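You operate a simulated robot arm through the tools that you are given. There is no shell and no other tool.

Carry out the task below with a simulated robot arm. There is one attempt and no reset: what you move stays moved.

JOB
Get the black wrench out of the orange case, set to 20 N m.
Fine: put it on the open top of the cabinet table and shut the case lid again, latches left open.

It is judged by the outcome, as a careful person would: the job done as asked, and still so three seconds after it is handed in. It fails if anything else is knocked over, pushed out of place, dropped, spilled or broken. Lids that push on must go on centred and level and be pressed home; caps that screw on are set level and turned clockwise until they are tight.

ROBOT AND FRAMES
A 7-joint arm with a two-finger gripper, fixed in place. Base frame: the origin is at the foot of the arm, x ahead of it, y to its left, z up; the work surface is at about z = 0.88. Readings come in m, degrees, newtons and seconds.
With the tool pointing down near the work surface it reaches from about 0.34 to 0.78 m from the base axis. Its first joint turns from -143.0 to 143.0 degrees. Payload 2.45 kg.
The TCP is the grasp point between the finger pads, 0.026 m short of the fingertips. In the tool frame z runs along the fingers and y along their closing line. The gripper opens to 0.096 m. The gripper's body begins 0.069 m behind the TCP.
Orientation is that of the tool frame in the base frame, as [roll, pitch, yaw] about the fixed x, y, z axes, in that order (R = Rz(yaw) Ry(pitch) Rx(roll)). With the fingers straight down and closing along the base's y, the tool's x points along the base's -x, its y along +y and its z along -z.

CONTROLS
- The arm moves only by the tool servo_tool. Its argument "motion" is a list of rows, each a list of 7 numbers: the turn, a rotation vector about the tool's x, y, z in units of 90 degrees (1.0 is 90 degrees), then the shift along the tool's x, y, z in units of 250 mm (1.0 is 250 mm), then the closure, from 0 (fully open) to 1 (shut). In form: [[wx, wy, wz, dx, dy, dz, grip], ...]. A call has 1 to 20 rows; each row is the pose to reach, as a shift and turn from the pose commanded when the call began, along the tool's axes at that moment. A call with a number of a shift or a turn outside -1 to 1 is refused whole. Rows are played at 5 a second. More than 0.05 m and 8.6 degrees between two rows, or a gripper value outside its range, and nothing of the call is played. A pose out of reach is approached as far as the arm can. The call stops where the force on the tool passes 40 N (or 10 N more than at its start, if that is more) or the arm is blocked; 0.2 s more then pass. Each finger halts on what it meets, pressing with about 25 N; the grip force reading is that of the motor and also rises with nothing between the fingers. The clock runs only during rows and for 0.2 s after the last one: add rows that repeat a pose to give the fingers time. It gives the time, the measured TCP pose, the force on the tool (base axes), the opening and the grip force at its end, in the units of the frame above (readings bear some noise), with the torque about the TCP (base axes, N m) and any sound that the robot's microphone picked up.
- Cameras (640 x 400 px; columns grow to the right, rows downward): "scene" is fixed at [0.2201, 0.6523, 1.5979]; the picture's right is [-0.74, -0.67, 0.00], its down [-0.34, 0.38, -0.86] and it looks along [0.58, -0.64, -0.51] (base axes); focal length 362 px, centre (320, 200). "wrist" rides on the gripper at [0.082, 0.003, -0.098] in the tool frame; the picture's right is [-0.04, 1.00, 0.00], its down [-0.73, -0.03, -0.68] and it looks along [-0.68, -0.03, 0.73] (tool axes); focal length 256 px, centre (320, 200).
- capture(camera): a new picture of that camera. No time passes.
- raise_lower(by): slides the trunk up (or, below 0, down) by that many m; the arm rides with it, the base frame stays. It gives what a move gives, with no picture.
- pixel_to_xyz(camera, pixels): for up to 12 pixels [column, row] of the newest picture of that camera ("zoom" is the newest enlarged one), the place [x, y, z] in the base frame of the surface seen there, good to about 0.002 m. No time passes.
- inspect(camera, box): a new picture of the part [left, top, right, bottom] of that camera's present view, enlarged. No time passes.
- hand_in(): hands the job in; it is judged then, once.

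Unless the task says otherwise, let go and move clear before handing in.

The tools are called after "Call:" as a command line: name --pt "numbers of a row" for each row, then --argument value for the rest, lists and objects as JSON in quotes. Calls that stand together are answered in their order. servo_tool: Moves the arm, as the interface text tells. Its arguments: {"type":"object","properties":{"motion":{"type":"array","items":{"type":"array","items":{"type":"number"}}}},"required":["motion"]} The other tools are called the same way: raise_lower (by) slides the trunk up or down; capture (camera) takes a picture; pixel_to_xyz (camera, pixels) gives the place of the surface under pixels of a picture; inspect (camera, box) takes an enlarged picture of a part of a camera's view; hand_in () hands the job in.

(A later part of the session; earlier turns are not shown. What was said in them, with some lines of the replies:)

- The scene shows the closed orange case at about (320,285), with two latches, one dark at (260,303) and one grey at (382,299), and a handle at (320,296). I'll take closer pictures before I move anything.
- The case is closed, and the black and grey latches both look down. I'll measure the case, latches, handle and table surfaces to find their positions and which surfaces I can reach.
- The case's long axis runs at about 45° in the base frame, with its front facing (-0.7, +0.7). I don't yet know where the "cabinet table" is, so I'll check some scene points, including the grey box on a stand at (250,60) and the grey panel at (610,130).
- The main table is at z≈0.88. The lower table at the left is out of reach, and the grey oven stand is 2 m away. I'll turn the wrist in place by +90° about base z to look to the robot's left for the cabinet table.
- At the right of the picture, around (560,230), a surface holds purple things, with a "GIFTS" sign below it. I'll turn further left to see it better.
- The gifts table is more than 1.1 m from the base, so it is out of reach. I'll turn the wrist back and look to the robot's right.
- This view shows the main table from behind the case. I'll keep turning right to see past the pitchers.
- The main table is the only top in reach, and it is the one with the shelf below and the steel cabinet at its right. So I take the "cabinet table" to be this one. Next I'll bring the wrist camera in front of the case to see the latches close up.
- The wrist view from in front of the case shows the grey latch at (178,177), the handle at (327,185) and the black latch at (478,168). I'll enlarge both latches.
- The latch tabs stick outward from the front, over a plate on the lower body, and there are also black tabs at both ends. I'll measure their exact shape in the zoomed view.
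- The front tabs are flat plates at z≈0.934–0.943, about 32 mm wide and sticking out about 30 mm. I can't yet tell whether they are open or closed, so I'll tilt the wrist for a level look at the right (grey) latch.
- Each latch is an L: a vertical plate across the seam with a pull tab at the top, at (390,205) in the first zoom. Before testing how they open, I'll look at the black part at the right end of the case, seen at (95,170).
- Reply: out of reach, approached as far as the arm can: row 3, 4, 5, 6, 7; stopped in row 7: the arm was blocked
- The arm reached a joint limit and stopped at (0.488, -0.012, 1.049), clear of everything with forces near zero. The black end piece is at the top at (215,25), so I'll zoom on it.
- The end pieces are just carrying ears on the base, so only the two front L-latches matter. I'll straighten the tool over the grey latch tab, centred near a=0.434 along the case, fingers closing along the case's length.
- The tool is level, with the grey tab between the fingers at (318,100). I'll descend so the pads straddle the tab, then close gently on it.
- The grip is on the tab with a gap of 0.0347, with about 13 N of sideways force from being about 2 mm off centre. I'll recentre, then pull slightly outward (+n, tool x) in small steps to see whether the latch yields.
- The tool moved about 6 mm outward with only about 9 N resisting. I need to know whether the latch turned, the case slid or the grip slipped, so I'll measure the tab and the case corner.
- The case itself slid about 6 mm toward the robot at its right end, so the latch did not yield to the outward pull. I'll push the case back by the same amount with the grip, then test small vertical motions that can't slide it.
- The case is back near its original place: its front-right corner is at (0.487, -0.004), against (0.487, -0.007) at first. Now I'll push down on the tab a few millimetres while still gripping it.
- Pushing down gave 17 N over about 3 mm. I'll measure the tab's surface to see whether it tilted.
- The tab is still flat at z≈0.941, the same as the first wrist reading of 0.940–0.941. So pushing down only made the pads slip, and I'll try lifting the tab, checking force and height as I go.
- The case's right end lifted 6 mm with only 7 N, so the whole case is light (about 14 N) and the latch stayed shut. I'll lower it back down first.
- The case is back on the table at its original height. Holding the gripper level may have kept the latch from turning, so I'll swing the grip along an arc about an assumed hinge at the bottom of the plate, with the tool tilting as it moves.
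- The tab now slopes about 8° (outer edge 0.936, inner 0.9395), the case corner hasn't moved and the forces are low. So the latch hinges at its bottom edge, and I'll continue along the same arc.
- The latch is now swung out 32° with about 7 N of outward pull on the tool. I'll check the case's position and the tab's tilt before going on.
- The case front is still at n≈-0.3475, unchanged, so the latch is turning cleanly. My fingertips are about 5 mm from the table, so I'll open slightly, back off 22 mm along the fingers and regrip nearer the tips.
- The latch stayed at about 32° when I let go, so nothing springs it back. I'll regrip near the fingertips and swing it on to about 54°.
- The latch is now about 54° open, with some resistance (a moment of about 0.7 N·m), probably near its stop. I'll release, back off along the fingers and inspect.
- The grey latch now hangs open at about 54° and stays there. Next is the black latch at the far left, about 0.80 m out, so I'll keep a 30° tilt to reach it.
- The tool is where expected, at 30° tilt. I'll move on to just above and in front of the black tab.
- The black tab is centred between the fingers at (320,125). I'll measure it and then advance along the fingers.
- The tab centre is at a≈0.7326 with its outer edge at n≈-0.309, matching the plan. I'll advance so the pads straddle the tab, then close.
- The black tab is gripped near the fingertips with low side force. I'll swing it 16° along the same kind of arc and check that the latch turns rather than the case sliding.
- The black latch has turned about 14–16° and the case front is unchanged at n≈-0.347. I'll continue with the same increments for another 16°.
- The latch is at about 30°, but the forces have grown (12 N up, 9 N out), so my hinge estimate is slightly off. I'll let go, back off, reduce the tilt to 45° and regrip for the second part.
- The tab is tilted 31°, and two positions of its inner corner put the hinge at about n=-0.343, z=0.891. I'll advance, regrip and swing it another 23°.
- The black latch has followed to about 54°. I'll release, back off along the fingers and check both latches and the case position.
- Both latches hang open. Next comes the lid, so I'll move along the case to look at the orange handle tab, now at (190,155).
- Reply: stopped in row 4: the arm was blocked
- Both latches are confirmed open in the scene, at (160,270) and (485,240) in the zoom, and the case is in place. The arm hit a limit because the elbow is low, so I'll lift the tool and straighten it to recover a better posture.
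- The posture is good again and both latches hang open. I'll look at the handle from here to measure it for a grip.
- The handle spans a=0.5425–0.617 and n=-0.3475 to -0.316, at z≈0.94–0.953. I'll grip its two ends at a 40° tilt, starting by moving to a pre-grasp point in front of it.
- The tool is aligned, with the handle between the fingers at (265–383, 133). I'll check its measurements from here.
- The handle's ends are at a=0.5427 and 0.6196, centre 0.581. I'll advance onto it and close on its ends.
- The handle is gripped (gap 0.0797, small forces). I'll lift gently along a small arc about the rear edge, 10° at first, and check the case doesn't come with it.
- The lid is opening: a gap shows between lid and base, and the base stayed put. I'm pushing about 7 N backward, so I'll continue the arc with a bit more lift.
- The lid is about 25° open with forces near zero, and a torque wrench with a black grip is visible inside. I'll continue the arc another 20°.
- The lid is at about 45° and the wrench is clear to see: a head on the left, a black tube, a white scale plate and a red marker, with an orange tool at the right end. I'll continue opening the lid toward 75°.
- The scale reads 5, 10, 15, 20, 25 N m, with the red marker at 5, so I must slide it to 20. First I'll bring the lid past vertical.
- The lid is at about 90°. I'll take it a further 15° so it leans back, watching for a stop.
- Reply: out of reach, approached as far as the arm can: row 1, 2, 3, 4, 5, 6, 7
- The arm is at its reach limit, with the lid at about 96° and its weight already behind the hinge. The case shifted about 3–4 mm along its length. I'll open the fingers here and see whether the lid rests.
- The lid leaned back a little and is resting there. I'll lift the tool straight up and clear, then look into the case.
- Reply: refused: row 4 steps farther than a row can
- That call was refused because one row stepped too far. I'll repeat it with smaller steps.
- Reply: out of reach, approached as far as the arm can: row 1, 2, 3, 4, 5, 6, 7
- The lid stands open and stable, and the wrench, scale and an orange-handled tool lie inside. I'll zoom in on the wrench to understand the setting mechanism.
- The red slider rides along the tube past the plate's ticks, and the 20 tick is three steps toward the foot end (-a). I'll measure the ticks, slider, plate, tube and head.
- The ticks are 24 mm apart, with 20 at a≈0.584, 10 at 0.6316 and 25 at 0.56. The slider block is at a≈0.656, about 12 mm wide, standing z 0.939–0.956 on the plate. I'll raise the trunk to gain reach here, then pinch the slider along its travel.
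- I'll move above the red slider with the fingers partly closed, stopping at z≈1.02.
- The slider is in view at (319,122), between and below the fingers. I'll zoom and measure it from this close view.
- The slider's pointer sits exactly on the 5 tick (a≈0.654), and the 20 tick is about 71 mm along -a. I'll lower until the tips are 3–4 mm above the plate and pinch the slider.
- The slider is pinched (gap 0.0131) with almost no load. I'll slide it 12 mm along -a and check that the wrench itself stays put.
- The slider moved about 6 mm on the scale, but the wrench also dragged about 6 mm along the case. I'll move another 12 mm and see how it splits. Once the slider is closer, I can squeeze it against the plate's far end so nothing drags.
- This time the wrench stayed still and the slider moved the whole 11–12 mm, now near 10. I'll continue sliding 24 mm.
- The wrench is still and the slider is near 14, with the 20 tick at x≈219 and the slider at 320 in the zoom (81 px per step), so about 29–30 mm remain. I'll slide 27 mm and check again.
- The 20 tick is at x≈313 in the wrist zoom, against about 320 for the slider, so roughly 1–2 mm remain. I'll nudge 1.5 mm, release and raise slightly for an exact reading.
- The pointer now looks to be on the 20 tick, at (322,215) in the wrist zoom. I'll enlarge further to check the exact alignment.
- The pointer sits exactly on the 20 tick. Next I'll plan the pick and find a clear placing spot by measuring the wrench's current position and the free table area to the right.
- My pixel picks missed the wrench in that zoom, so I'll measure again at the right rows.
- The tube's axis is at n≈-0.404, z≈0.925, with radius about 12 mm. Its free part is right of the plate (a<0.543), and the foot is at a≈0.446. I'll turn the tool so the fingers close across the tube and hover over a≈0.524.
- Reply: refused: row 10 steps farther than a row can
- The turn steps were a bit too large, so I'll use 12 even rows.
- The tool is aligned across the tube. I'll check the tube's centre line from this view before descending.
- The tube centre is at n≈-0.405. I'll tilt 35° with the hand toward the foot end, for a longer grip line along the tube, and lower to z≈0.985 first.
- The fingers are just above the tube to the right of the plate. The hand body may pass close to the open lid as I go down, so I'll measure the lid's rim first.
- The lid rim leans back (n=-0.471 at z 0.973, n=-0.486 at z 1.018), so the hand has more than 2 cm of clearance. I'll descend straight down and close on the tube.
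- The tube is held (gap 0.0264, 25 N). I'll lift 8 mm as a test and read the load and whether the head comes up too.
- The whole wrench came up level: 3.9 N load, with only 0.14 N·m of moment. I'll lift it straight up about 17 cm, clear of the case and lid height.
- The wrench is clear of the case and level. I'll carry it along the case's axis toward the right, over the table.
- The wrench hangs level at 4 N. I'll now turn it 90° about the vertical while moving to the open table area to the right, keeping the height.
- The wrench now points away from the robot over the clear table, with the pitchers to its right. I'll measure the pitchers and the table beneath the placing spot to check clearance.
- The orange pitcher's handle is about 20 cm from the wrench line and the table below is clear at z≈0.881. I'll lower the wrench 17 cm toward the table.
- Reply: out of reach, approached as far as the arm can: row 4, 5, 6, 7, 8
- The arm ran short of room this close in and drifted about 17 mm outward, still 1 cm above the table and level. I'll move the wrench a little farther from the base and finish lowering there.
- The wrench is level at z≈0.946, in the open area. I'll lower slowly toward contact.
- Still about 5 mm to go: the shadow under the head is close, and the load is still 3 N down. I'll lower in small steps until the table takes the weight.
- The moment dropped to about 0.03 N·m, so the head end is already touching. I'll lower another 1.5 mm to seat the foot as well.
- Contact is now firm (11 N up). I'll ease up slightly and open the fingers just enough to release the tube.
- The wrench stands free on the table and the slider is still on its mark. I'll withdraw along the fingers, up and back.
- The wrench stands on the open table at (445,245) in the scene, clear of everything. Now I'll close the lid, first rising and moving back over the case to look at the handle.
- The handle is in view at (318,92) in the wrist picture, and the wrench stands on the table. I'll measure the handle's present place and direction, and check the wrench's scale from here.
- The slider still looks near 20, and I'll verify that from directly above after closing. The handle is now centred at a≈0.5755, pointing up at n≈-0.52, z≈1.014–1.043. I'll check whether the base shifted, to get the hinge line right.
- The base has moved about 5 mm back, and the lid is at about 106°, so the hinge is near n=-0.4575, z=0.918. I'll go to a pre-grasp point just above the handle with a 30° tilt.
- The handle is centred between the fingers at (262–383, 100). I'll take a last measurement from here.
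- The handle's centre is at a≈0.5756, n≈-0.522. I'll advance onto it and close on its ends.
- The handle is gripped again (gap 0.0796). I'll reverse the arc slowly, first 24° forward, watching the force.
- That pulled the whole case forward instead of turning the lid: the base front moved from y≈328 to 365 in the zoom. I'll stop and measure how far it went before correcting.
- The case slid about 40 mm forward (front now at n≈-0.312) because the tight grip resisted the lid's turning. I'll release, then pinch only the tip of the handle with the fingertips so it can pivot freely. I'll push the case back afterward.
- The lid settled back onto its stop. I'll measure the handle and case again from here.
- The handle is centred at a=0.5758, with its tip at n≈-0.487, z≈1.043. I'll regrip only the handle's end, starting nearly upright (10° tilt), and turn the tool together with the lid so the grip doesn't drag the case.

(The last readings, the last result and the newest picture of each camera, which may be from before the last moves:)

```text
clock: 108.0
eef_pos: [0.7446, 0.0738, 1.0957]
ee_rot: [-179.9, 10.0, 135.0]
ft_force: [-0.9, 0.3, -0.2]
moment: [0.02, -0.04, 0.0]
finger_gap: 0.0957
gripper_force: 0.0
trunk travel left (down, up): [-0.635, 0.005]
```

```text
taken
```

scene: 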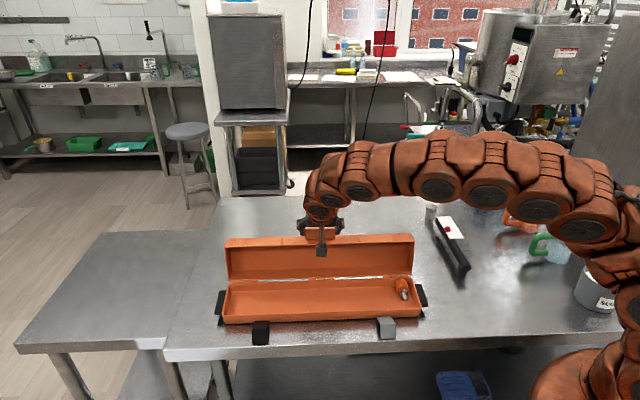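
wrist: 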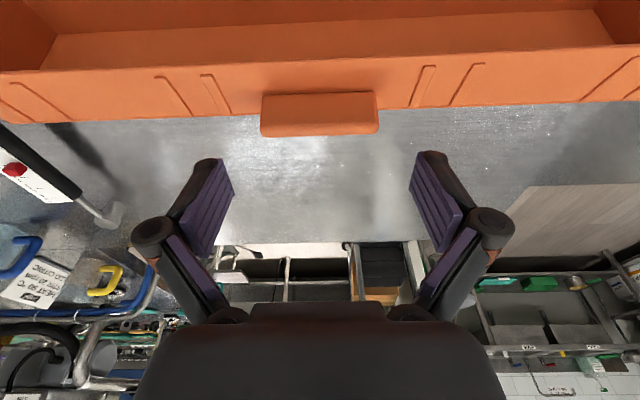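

Aligned. I'll descend so only the last ~11 mm of the handle is between the fingertips, then close.

Call:
servo_tool --pt "0 0 0 -0.001 -0.006 0.06 0" --pt "0 0 0 -0.003 -0.006 0.12 0" --pt "0 0 0 -0.004 -0.006 0.16 0"

Call:
servo_tool --pt "0 0 0 0 0 0 0.15" --pt "0 0 0 0 0 0 0.3" --pt "0 0 0 0 0 0 0.35" --pt "0 0 0 0 0 0 0.35"

Call:
inspect --camera "wrist" --box '[200, 60, 440, 210]'

Call:
inspect --camera "scene" --box '[260, 180, 380, 280]'

```text
clock: 108.8
eef_pos: [0.7468, 0.0669, 1.0574]
ee_rot: [180.0, 10.2, 135.0]
ft_force: [0.4, -0.3, 0.4]
moment: [-0.02, -0.01, 0.01]
finger_gap: 0.096
gripper_force: 0.1
trunk travel left (down, up): [-0.635, 0.005]
```

```text
clock: 109.8
eef_pos: [0.7493, 0.0673, 1.0585]
ee_rot: [180.0, 10.2, 135.0]
ft_force: [9.6, 4.7, 7.3]
moment: [0.35, -0.17, 0.04]
finger_gap: 0.0791
gripper_force: 25.6
trunk travel left (down, up): [-0.635, 0.005]
```

```text
2.67 times, centred on (320, 135) of wrist
```

zoom: 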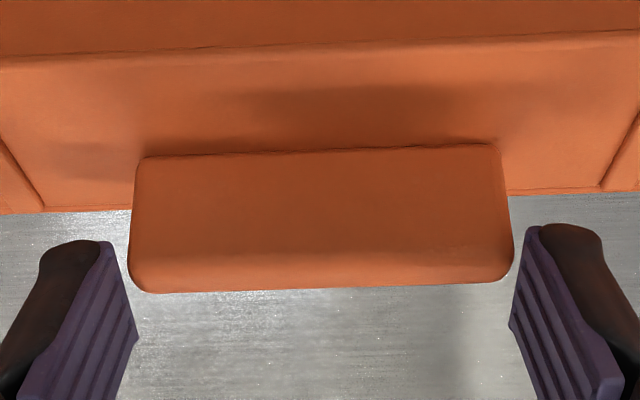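

```text
4.00 times, centred on (320, 230) of scene
```

zoom: 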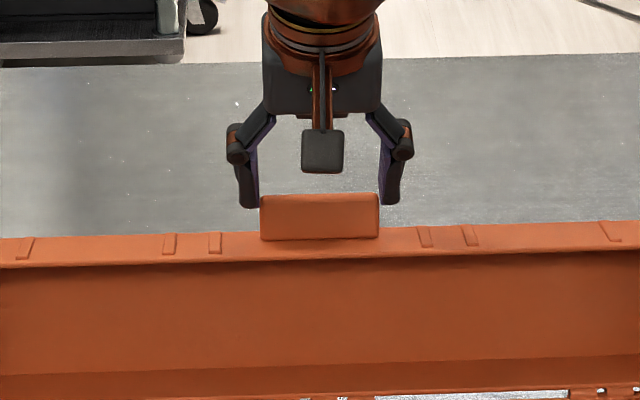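

The tip pinch catches the rounded corner (7 N up, 10 N sideways), which is too shallow and off-centre. I'll open, shift 2.5 mm, go 6 mm deeper and close again.

Call:
servo_tool --pt "0 0 0 0 0 0 0.1" --pt "0 0 0 0 0 0 0" --pt "0 0 0 0 0.01 0.012 0" --pt "0 0 0 0 0.01 0.024 0" --pt "0 0 0 0 0.01 0.024 0.15" --pt "0 0 0 0 0.01 0.024 0.3" --pt "0 0 0 0 0.01 0.024 0.35" --pt "0 0 0 0 0.01 0.024 0.35"

Call:
inspect --camera "scene" --box '[260, 180, 380, 280]'

```text
clock: 111.6
eef_pos: [0.7499, 0.0663, 1.0512]
ee_rot: [180.0, 10.1, 134.9]
ft_force: [-4.5, -3.8, 3.3]
moment: [-0.58, 0.66, -0.01]
finger_gap: 0.0797
gripper_force: 25.1
trunk travel left (down, up): [-0.635, 0.005]
```

```text
4.00 times, centred on (320, 230) of scene
```

zoom: 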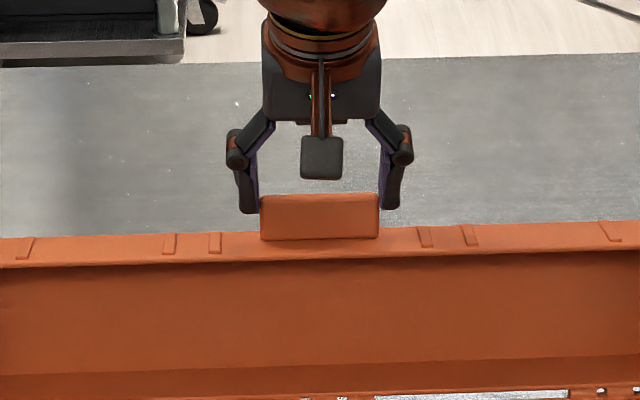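

Gripped well now (gap 0.0797, small forces). I'll swing the tool and lid together as one about the hinge, 8° first, and check that the base stays put.

Call:
servo_tool --pt "0 -0.022 0 0.0171 0 -0.0118 0.35" --pt "0 -0.044 0 0.0343 0 -0.0231 0.35" --pt "0 -0.067 0 0.0523 0 -0.0338 0.35" --pt "0 -0.089 0 0.0702 0 -0.0438 0.35" --pt "0 -0.089 0 0.0702 0 -0.0438 0.35"

Call:
inspect --camera "scene" --box '[200, 220, 440, 360]'

Call:
pixel_to_xyz --camera "zoom" --pixels '[[100, 278], [230, 274], [400, 270], [560, 260], [75, 85], [78, 175], [160, 315], [500, 300]]'

```text
clock: 112.8
eef_pos: [0.7374, 0.0807, 1.0599]
ee_rot: [180.0, 18.3, 135.0]
ft_force: [0.9, -2.8, 0.2]
moment: [-0.22, -0.19, 0.46]
finger_gap: 0.0797
gripper_force: 25.3
trunk travel left (down, up): [-0.635, 0.005]
```

```text
2.67 times, centred on (320, 290) of scene
```

zoom: 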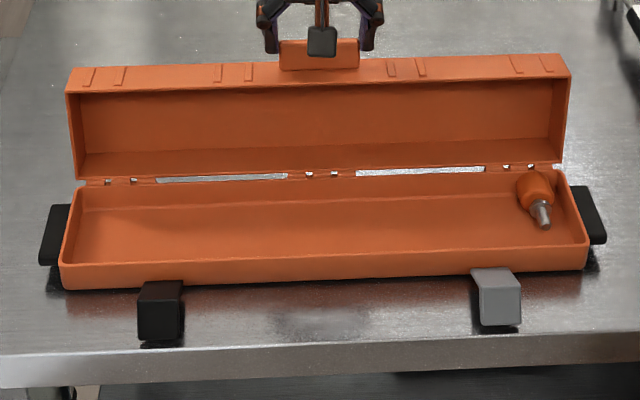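

```text
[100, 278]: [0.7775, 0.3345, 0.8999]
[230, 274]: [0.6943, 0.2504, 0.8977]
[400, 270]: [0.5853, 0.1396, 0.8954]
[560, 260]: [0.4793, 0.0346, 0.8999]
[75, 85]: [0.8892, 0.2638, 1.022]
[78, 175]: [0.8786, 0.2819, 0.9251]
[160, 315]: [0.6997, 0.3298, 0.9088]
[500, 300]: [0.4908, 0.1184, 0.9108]
```

The base stayed put (front still at n≈-0.314) and the lid turned with the tool. I'll continue another 20° the same way.

Call:
servo_tool --pt "0 -0.022 0 0.0171 0 -0.0118 0.35" --pt "0 -0.044 0 0.0343 0 -0.0231 0.35" --pt "0 -0.067 0 0.0523 0 -0.0338 0.35" --pt "0 -0.089 0 0.0702 0 -0.0438 0.35" --pt "0 -0.111 0 0.0886 0 -0.0531 0.35" --pt "0 -0.133 0 0.1073 0 -0.0619 0.35" --pt "0 -0.156 0 0.1264 0 -0.07 0.35" --pt "0 -0.178 0 0.1457 0 -0.0774 0.35" --pt "0 -0.2 0 0.1653 0 -0.0841 0.35" --pt "0 -0.222 0 0.185 0 -0.0901 0.35" --pt "0 -0.222 0 0.185 0 -0.0901 0.35"

Call:
inspect --camera "scene" --box '[200, 220, 440, 360]'

Call:
pixel_to_xyz --camera "zoom" --pixels '[[100, 278], [230, 274], [400, 270], [560, 260], [160, 315], [500, 300]]'

```text
clock: 115.2
eef_pos: [0.7007, 0.116, 1.0669]
ee_rot: [-180.0, 38.1, 134.9]
ft_force: [-0.8, 2.0, -0.2]
moment: [0.3, 0.0, -0.17]
finger_gap: 0.08
gripper_force: 24.5
trunk travel left (down, up): [-0.635, 0.005]
```

```text
2.67 times, centred on (320, 290) of scene
```

zoom: 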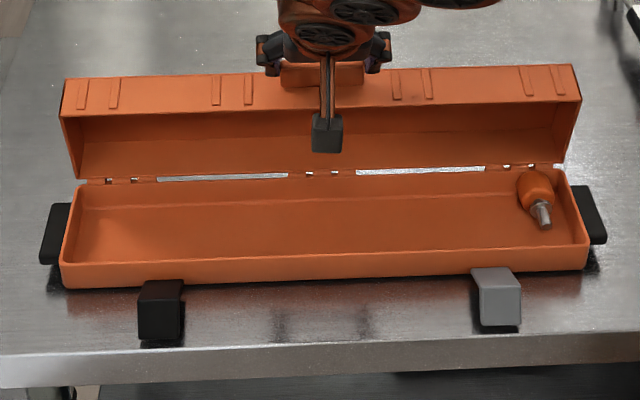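

```text
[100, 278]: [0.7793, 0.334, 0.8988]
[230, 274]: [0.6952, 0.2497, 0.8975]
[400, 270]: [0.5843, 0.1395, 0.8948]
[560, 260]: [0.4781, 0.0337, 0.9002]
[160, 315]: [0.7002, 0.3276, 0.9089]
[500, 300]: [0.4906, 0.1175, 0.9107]
```

Base still, forces about 2 N, lid at about 77°. I'll continue another 20°.

Call:
servo_tool --pt "0 -0.022 0 0.0171 0 -0.0118 0.35" --pt "0 -0.044 0 0.0343 0 -0.0231 0.35" --pt "0 -0.067 0 0.0523 0 -0.0338 0.35" --pt "0 -0.089 0 0.0702 0 -0.0438 0.35" --pt "0 -0.111 0 0.0886 0 -0.0531 0.35" --pt "0 -0.133 0 0.1073 0 -0.0619 0.35" --pt "0 -0.156 0 0.1264 0 -0.07 0.35" --pt "0 -0.178 0 0.1457 0 -0.0774 0.35" --pt "0 -0.2 0 0.1653 0 -0.0841 0.35" --pt "0 -0.222 0 0.185 0 -0.0901 0.35" --pt "0 -0.222 0 0.185 0 -0.0901 0.35"

Call:
inspect --camera "scene" --box '[200, 220, 440, 360]'

Call:
pixel_to_xyz --camera "zoom" --pixels '[[100, 278], [230, 274], [400, 270], [560, 260], [160, 315], [500, 300]]'

```text
clock: 117.6
eef_pos: [0.6668, 0.1514, 1.0562]
ee_rot: [-179.8, 58.1, 135.1]
ft_force: [4.0, 0.3, -0.3]
moment: [-0.07, -0.2, 0.36]
finger_gap: 0.0799
gripper_force: 24.8
trunk travel left (down, up): [-0.635, 0.005]
```

```text
2.67 times, centred on (320, 290) of scene
```

zoom: 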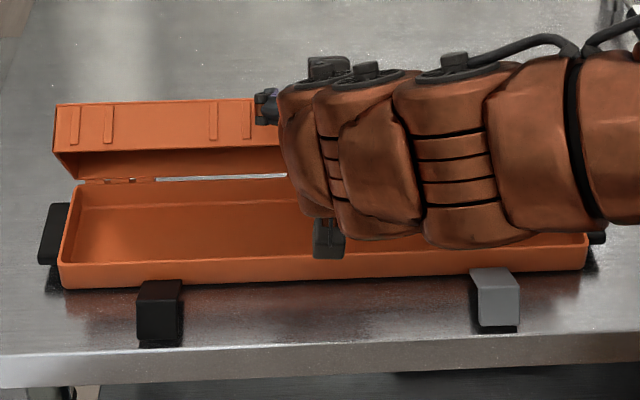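

```text
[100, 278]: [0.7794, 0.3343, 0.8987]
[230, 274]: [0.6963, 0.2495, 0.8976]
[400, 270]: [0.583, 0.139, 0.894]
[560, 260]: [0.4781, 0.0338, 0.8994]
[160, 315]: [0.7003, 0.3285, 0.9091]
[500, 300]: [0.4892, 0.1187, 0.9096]
```

The lid is at about 58°, with the base unmoved. I'll take another 12° matched turn.

Call:
servo_tool --pt "0 -0.022 0 0.0171 0 -0.0118 0.35" --pt "0 -0.044 0 0.0343 0 -0.0231 0.35" --pt "0 -0.067 0 0.0523 0 -0.0338 0.35" --pt "0 -0.089 0 0.0702 0 -0.0438 0.35" --pt "0 -0.111 0 0.0886 0 -0.0531 0.35" --pt "0 -0.133 0 0.1073 0 -0.0619 0.35" --pt "0 -0.133 0 0.1073 0 -0.0619 0.35"

Call:
inspect --camera "scene" --box '[200, 220, 440, 360]'

Call:
capture --camera "wrist"

```text
clock: 119.2
eef_pos: [0.647, 0.1709, 1.0424]
ee_rot: [-180.0, 70.2, 135.0]
ft_force: [1.3, -4.4, 0.5]
moment: [0.1, -0.34, -0.34]
finger_gap: 0.0796
gripper_force: 25.4
trunk travel left (down, up): [-0.635, 0.005]
```

```text
2.67 times, centred on (320, 290) of scene
```

zoom: 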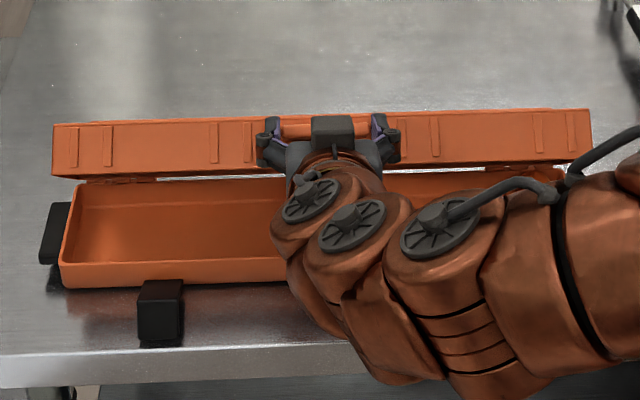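

```text
taken
```

wrist: 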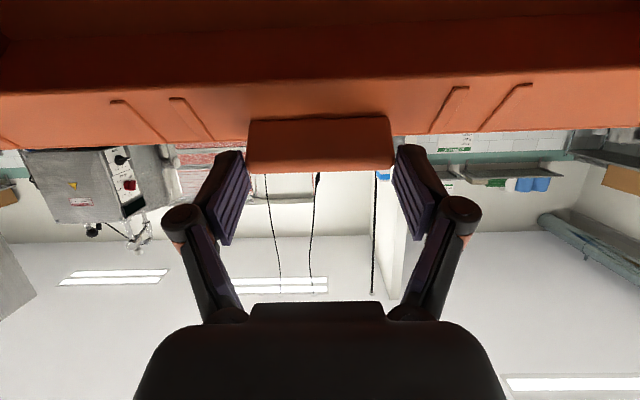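

The lid is at about 46° and all is well. I'll continue matched, 10° more, watching for reach limits.

Call:
servo_tool --pt "0 -0.022 0 0.0171 0 -0.0118 0.35" --pt "0 -0.044 0 0.0343 0 -0.0231 0.35" --pt "0 -0.067 0 0.0523 0 -0.0338 0.35" --pt "0 -0.089 0 0.0702 0 -0.0438 0.35" --pt "0 -0.111 0 0.0886 0 -0.0531 0.35" --pt "0 -0.111 0 0.0886 0 -0.0531 0.35"

Call:
inspect --camera "scene" --box '[200, 220, 440, 360]'

```text
clock: 120.6
eef_pos: [0.6319, 0.1866, 1.0254]
ee_rot: [-179.8, 80.0, 135.2]
ft_force: [-1.8, 0.5, -0.2]
moment: [0.51, 0.47, -0.39]
finger_gap: 0.0798
gripper_force: 25.0
trunk travel left (down, up): [-0.635, 0.005]
```

```text
2.67 times, centred on (320, 290) of scene
```

zoom: 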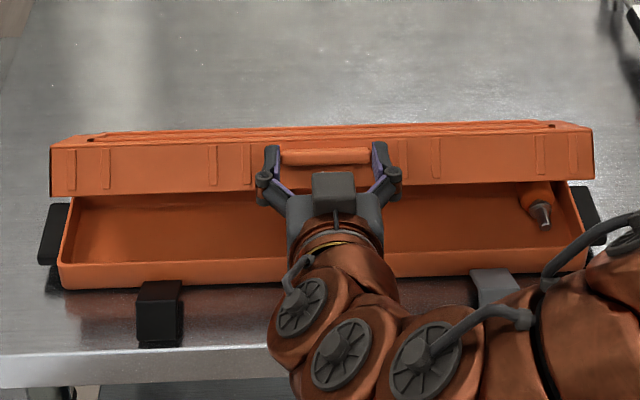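

The lid is at about 36°. From here I'll lower it along the arc with the tool turning only half as much as the lid, so the hand doesn't go too low.

Call:
servo_tool --pt "0 -0.014 0 0.0188 0 -0.0144 0.35" --pt "0 -0.028 0 0.0376 0 -0.0288 0.35" --pt "0 -0.042 0 0.0577 0 -0.0415 0.35" --pt "0 -0.056 0 0.0778 0 -0.0541 0.35" --pt "0 -0.07 0 0.099 0 -0.0652 0.35" --pt "0 -0.083 0 0.12 0 -0.0763 0.35" --pt "0 -0.097 0 0.142 0 -0.0854 0.35" --pt "0 -0.111 0 0.1642 0 -0.0945 0.35" --pt "0 -0.111 0 0.1642 0 -0.0945 0.35"

Call:
inspect --camera "scene" --box '[200, 220, 440, 360]'

Call:
pixel_to_xyz --camera "zoom" --pixels '[[100, 278], [230, 274], [70, 190], [160, 315], [575, 262], [500, 285]]'

```text
clock: 122.6
eef_pos: [0.6105, 0.2077, 0.9882]
ee_rot: [11.8, 90.0, -33.2]
ft_force: [-1.3, -5.7, 0.2]
moment: [-0.22, -0.26, -0.18]
finger_gap: 0.0799
gripper_force: 25.6
trunk travel left (down, up): [-0.635, 0.005]
```

```text
2.67 times, centred on (320, 290) of scene
```

zoom: 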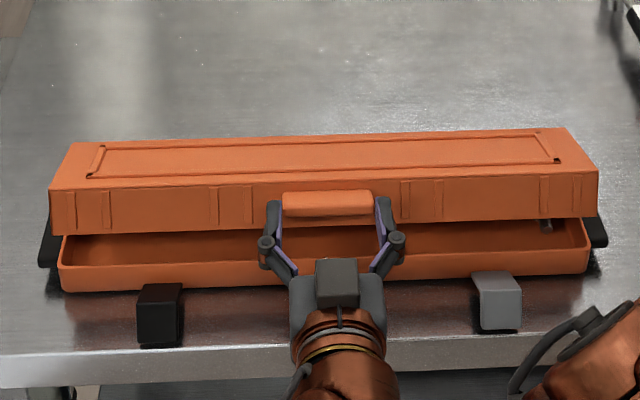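

```text
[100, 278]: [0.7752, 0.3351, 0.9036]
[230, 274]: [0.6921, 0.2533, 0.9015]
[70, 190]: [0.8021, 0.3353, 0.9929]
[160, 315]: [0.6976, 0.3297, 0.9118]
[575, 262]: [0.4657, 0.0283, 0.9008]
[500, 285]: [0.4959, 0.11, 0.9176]
```

The lid is nearly down, about 17° open, with forces small. I'll lower the last part slowly, keeping the hand level.

Call:
servo_tool --pt "0 0 0 0.025 0 -0.019 0.35" --pt "0 0 0 0.05 0 -0.0364 0.35" --pt "0 0 0 0.072 0 -0.046 0.35" --pt "0 0 0 0.094 0 -0.0548 0.35" --pt "0 0 0 0.112 0 -0.061 0.35" --pt "0 0 0 0.13 0 -0.0664 0.35" --pt "0 0 0 0.13 0 -0.0664 0.35"

Call:
inspect --camera "scene" --box '[200, 220, 440, 360]'

```text
clock: 124.2
eef_pos: [0.5979, 0.2202, 0.9556]
ee_rot: [-78.4, 89.9, -123.4]
ft_force: [0.1, 1.6, 1.6]
moment: [-0.32, -0.14, 0.5]
finger_gap: 0.0797
gripper_force: 25.1
trunk travel left (down, up): [-0.635, 0.005]
```

```text
2.67 times, centred on (320, 290) of scene
```

zoom: 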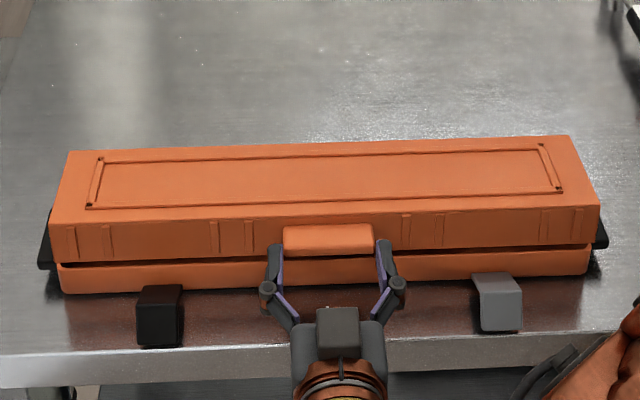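

Only a thin gap remains. I'll lower the last 7–8 mm in small steps.

Call:
servo_tool --pt "0 0 0 0.01 0 -0.003 0.35" --pt "0 0 0 0.02 0 -0.006 0.35" --pt "0 0 0 0.028 0 -0.008 0.35" --pt "0 0 0 0.034 0 -0.008 0.35" --pt "0 0 0 0.034 0 -0.008 0.35"

Call:
inspect --camera "scene" --box '[200, 220, 440, 360]'

```text
clock: 125.4
eef_pos: [0.5961, 0.2215, 0.9491]
ee_rot: [-12.4, 89.9, -57.4]
ft_force: [-0.1, 2.9, 5.1]
moment: [-0.54, -0.54, 0.02]
finger_gap: 0.0799
gripper_force: 25.1
trunk travel left (down, up): [-0.635, 0.005]
```

```text
2.67 times, centred on (320, 290) of scene
```

zoom: 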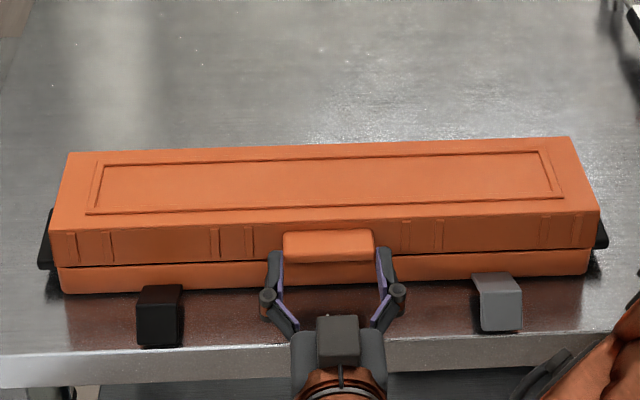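

The lid is practically shut (5 N of contact). I'll press it fully home with a little more downward motion.

Call:
servo_tool --pt "0 0 0 0.006 0 0 0.35" --pt "0 0 0 0.011 0 0 0.35" --pt "0 0 0 0.011 0 0 0.35"

Call:
inspect --camera "scene" --box '[200, 240, 320, 340]'

Call:
inspect --camera "scene" --box '[320, 240, 440, 340]'

```text
clock: 126.2
eef_pos: [0.5974, 0.2204, 0.9462]
ee_rot: [-7.7, 89.8, -52.7]
ft_force: [-3.8, 5.1, 4.9]
moment: [-0.39, -0.57, -0.09]
finger_gap: 0.08
gripper_force: 24.7
trunk travel left (down, up): [-0.635, 0.005]
```

```text
4.00 times, centred on (260, 290) of scene
```

zoom: 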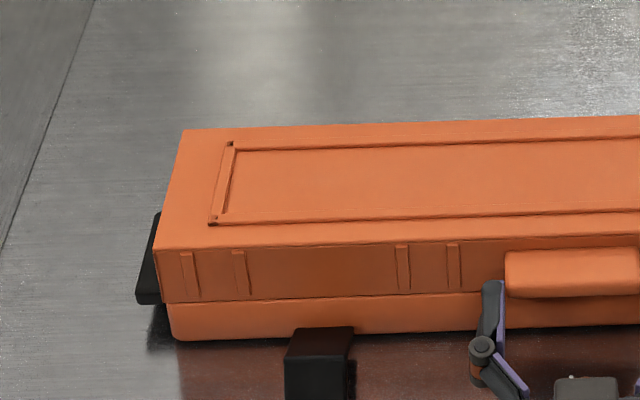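

```text
4.00 times, centred on (380, 290) of scene
```

zoom: 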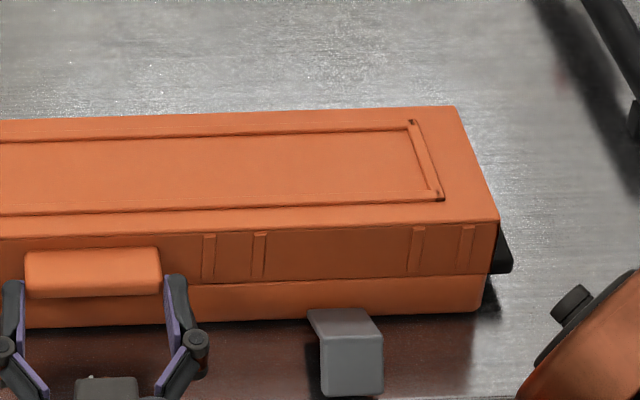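

The lid is fully shut all along the seam. The case sits about 37 mm forward of where it began, so I'll measure it now and then slide it back while still holding the handle.

Call:
pixel_to_xyz --camera "zoom" --pixels '[[60, 310], [230, 300], [420, 295], [495, 222], [460, 110], [480, 300], [350, 375], [235, 255]]'

Call:
pixel_to_xyz --camera "scene" --pixels '[[246, 318], [270, 318], [241, 300], [247, 273], [275, 312], [280, 335]]'

```text
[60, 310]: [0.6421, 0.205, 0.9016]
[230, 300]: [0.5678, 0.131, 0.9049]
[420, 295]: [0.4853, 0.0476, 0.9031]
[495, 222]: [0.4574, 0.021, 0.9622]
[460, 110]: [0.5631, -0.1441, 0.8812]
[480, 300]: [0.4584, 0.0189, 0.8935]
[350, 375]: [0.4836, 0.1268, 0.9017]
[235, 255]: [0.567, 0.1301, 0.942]
```

```text
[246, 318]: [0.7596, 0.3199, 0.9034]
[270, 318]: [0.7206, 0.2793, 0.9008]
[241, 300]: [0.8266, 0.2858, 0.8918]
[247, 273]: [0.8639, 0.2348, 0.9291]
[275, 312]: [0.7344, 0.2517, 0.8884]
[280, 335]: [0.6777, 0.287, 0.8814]
```

The front is at n≈-0.309 and began at -0.3475. I'll slide the closed case back 39 mm (and 3 mm along) while holding the handle level.

Call:
servo_tool --pt "0 0 0 -0.002 0.001 0.014 0.35" --pt "0 0 0 -0.002 0.002 0.028 0.35" --pt "0 0 0 -0.002 0.003 0.042 0.35" --pt "0 0 0 -0.002 0.005 0.057 0.35" --pt "0 0 0 -0.002 0.006 0.071 0.35" --pt "0 0 0 -0.002 0.007 0.085 0.35" --pt "0 0 0 -0.002 0.008 0.099 0.35" --pt "0 0 0 -0.002 0.009 0.113 0.35" --pt "0 0 0 -0.002 0.01 0.128 0.35" --pt "0 0 0 -0.002 0.011 0.142 0.35" --pt "0 0 0 -0.002 0.012 0.156 0.35" --pt "0 0 0 -0.002 0.012 0.156 0.35"

Call:
inspect --camera "scene" --box '[200, 230, 440, 350]'

Call:
pixel_to_xyz --camera "zoom" --pixels '[[100, 255], [230, 252], [420, 246], [550, 240], [582, 185], [70, 120], [57, 200], [160, 290], [490, 280]]'

```text
clock: 128.8
eef_pos: [0.6269, 0.195, 0.9461]
ee_rot: [-16.7, 89.9, -61.7]
ft_force: [-5.3, 4.3, 0.1]
moment: [0.05, 0.15, -0.04]
finger_gap: 0.0799
gripper_force: 25.1
trunk travel left (down, up): [-0.635, 0.005]
```

```text
2.67 times, centred on (320, 290) of scene
```

zoom: 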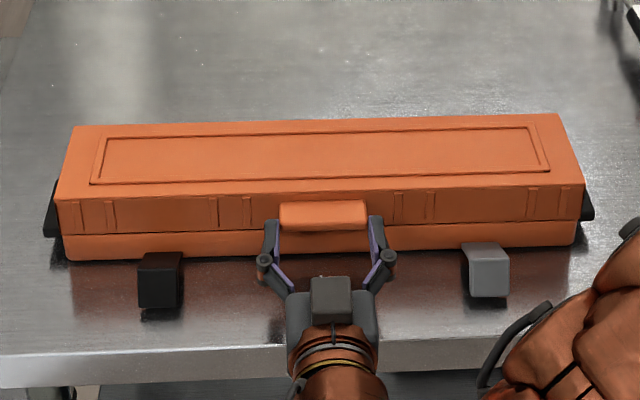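

```text
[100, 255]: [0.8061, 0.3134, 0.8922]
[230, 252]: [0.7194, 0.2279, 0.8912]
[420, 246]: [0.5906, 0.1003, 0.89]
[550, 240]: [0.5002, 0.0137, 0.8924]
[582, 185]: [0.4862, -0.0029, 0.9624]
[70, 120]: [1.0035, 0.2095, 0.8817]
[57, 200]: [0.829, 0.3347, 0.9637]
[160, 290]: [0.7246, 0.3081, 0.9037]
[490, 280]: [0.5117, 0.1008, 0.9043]
```

The case is back at its original place: corners at (0.486,-0.003) and (0.829,0.335), within about 3 mm. I'll let go of the handle and back straight off toward the robot.

Call:
servo_tool --pt "0 0 0 0 0 0 0.2" --pt "0 0 0 0 0 0 0" --pt "0 0 0 0 0 0 0" --pt "0 0 0 0 0 -0.08 0" --pt "0 0 0 0 0 -0.17 0"

Call:
inspect --camera "scene" --box '[200, 230, 440, 350]'

```text
clock: 130.0
eef_pos: [0.5965, 0.2234, 0.9463]
ee_rot: [-5.3, 89.9, -50.3]
ft_force: [0.0, -0.8, -0.2]
moment: [-0.01, -0.04, 0.01]
finger_gap: 0.0961
gripper_force: 0.0
trunk travel left (down, up): [-0.635, 0.005]
```

```text
2.67 times, centred on (320, 290) of scene
```

zoom: 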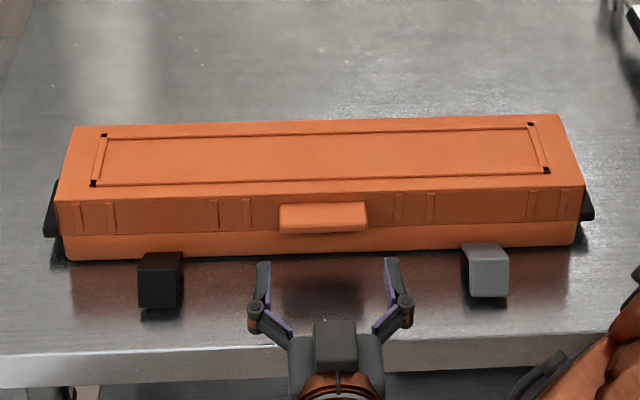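

The lid stayed shut and both latches remain open. I'll raise the hand and bring it upright again, away from the case.

Call:
servo_tool --pt "0 0 0 -0.12 0 0 0" --pt "0 0 0 -0.24 0 0 0" --pt "0 0.09 0 -0.36 0 0 0" --pt "0 0.18 0 -0.48 0 0 0" --pt "0 0.27 0 -0.58 0 0 0" --pt "0 0.36 0 -0.66 0 0 0" --pt "0 0.45 0 -0.72 0 0 0" --pt "0 0.54 0 -0.76 0 0 0"

Call:
capture --camera "scene"

```text
clock: 131.8
eef_pos: [0.5962, 0.2252, 1.1356]
ee_rot: [-179.9, 41.4, 135.0]
ft_force: [-0.3, 0.4, -1.1]
moment: [-0.03, -0.03, -0.04]
finger_gap: 0.0958
gripper_force: 0.1
trunk travel left (down, up): [-0.635, 0.005]
```

```text
taken
```

scene: 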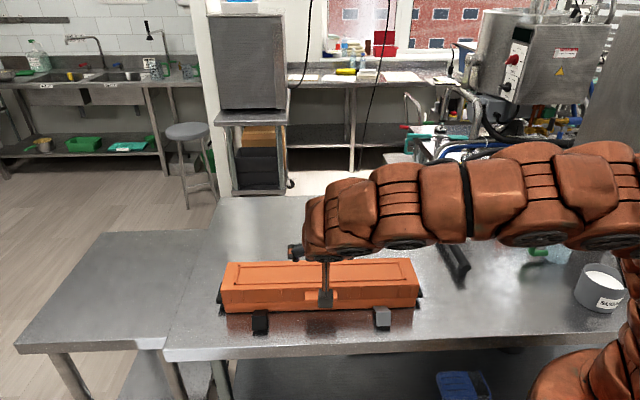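

The case is shut and the wrench stands on the table at (455,262). I'll move the arm up and out of the way so I can check the slider setting once more.

Call:
servo_tool --pt "0 0.077 0 -0.069 -0.104 -0.058 0" --pt "0 0.153 0 -0.139 -0.209 -0.116 0" --pt "0 0.23 0 -0.208 -0.313 -0.174 0" --pt "0 0.307 0 -0.277 -0.417 -0.232 0" --pt "0 0.383 0 -0.347 -0.522 -0.29 0" --pt "0 0.46 0 -0.416 -0.626 -0.348 0"

Call:
capture --camera "scene"

Call:
inspect --camera "scene" --box '[425, 205, 475, 245]'

Call:
capture --camera "wrist"

```text
clock: 133.2
eef_pos: [0.4996, 0.1025, 1.2694]
ee_rot: [-180.0, 0.0, 135.1]
ft_force: [-0.5, 0.2, 0.3]
moment: [-0.02, -0.01, 0.0]
finger_gap: 0.096
gripper_force: 0.0
trunk travel left (down, up): [-0.635, 0.005]
```

```text
taken
```

scene: 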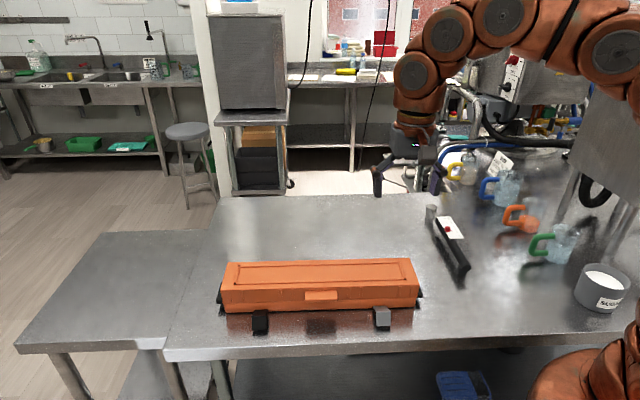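

```text
10.00 times, centred on (450, 225) of scene
```

zoom: 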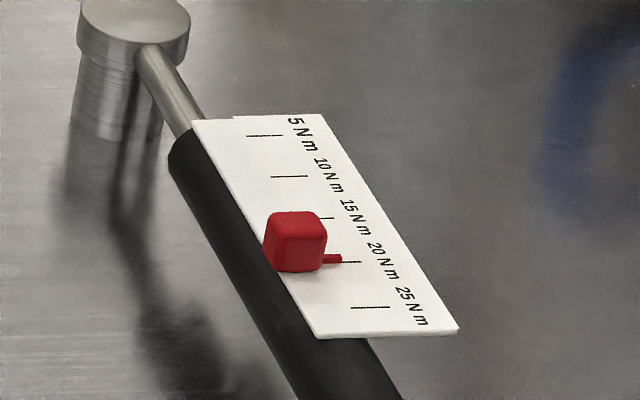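

```text
taken
```

wrist: 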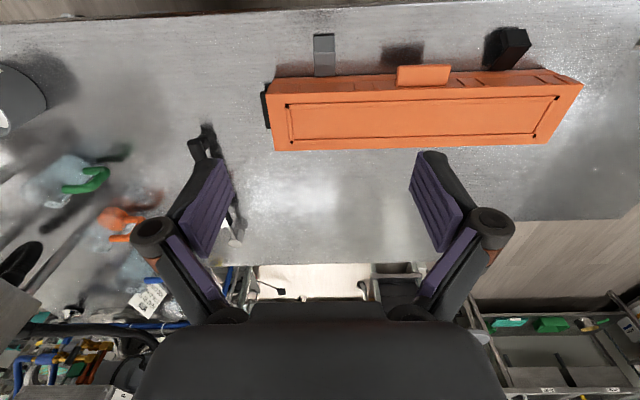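

The pointer is at the 20 tick, with the wrench standing alone on the open table. The case is shut in its original place, latches open, and the pitchers and sugar are untouched. I'll take one last close look at the case seam and latches.

Call:
inspect --camera "scene" --box '[205, 245, 435, 345]'

Call:
inspect --camera "wrist" --box '[250, 20, 600, 170]'

```text
2.78 times, centred on (320, 295) of scene
```

zoom: 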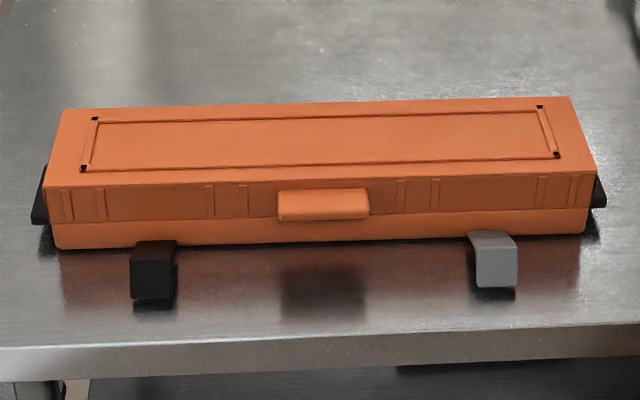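

```text
1.83 times, centred on (425, 95) of wrist
```

zoom: 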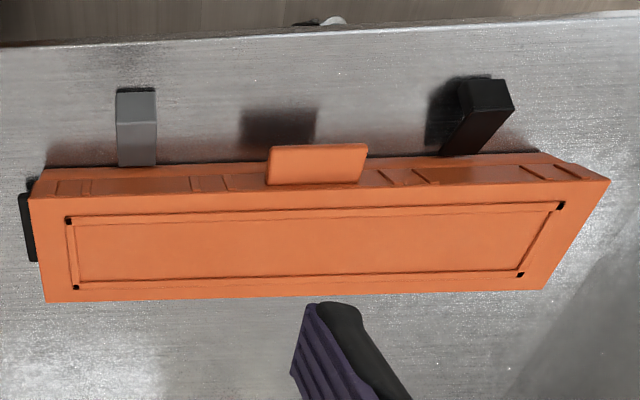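

The seam is closed evenly and both latches hang open. The wrench stands on the table set to 20 N m, and the arm is clear, so I'm handing in.

Call:
hand_in

```text
The job is handed in.
```

The job is handed in. The black wrench is out of the orange case, set to 20 N m and standing on the table. The lid is shut and both latches are left open.

- **Setting:** I slid the red marker from 5 to 20 N m. From above, its pointer lined up with the 20 tick. After the wrench was on the table, a last look from the fixed camera still showed it at 20.
- **Placement:** I took the "cabinet table" to be the main work table, since it was the only table top the arm could reach. The wrench stands on the clear area to the right of the case, away from the pitchers and the sugar.
- **Case moved and put back:** On my first try at closing the lid, the whole case slid about 40 mm toward the robot. I shut the lid a different way and slid the case back to within about 3 mm of where it began.
- **Everything else:** The orange-handled tool is still inside the case. The pitchers and sugar look untouched.
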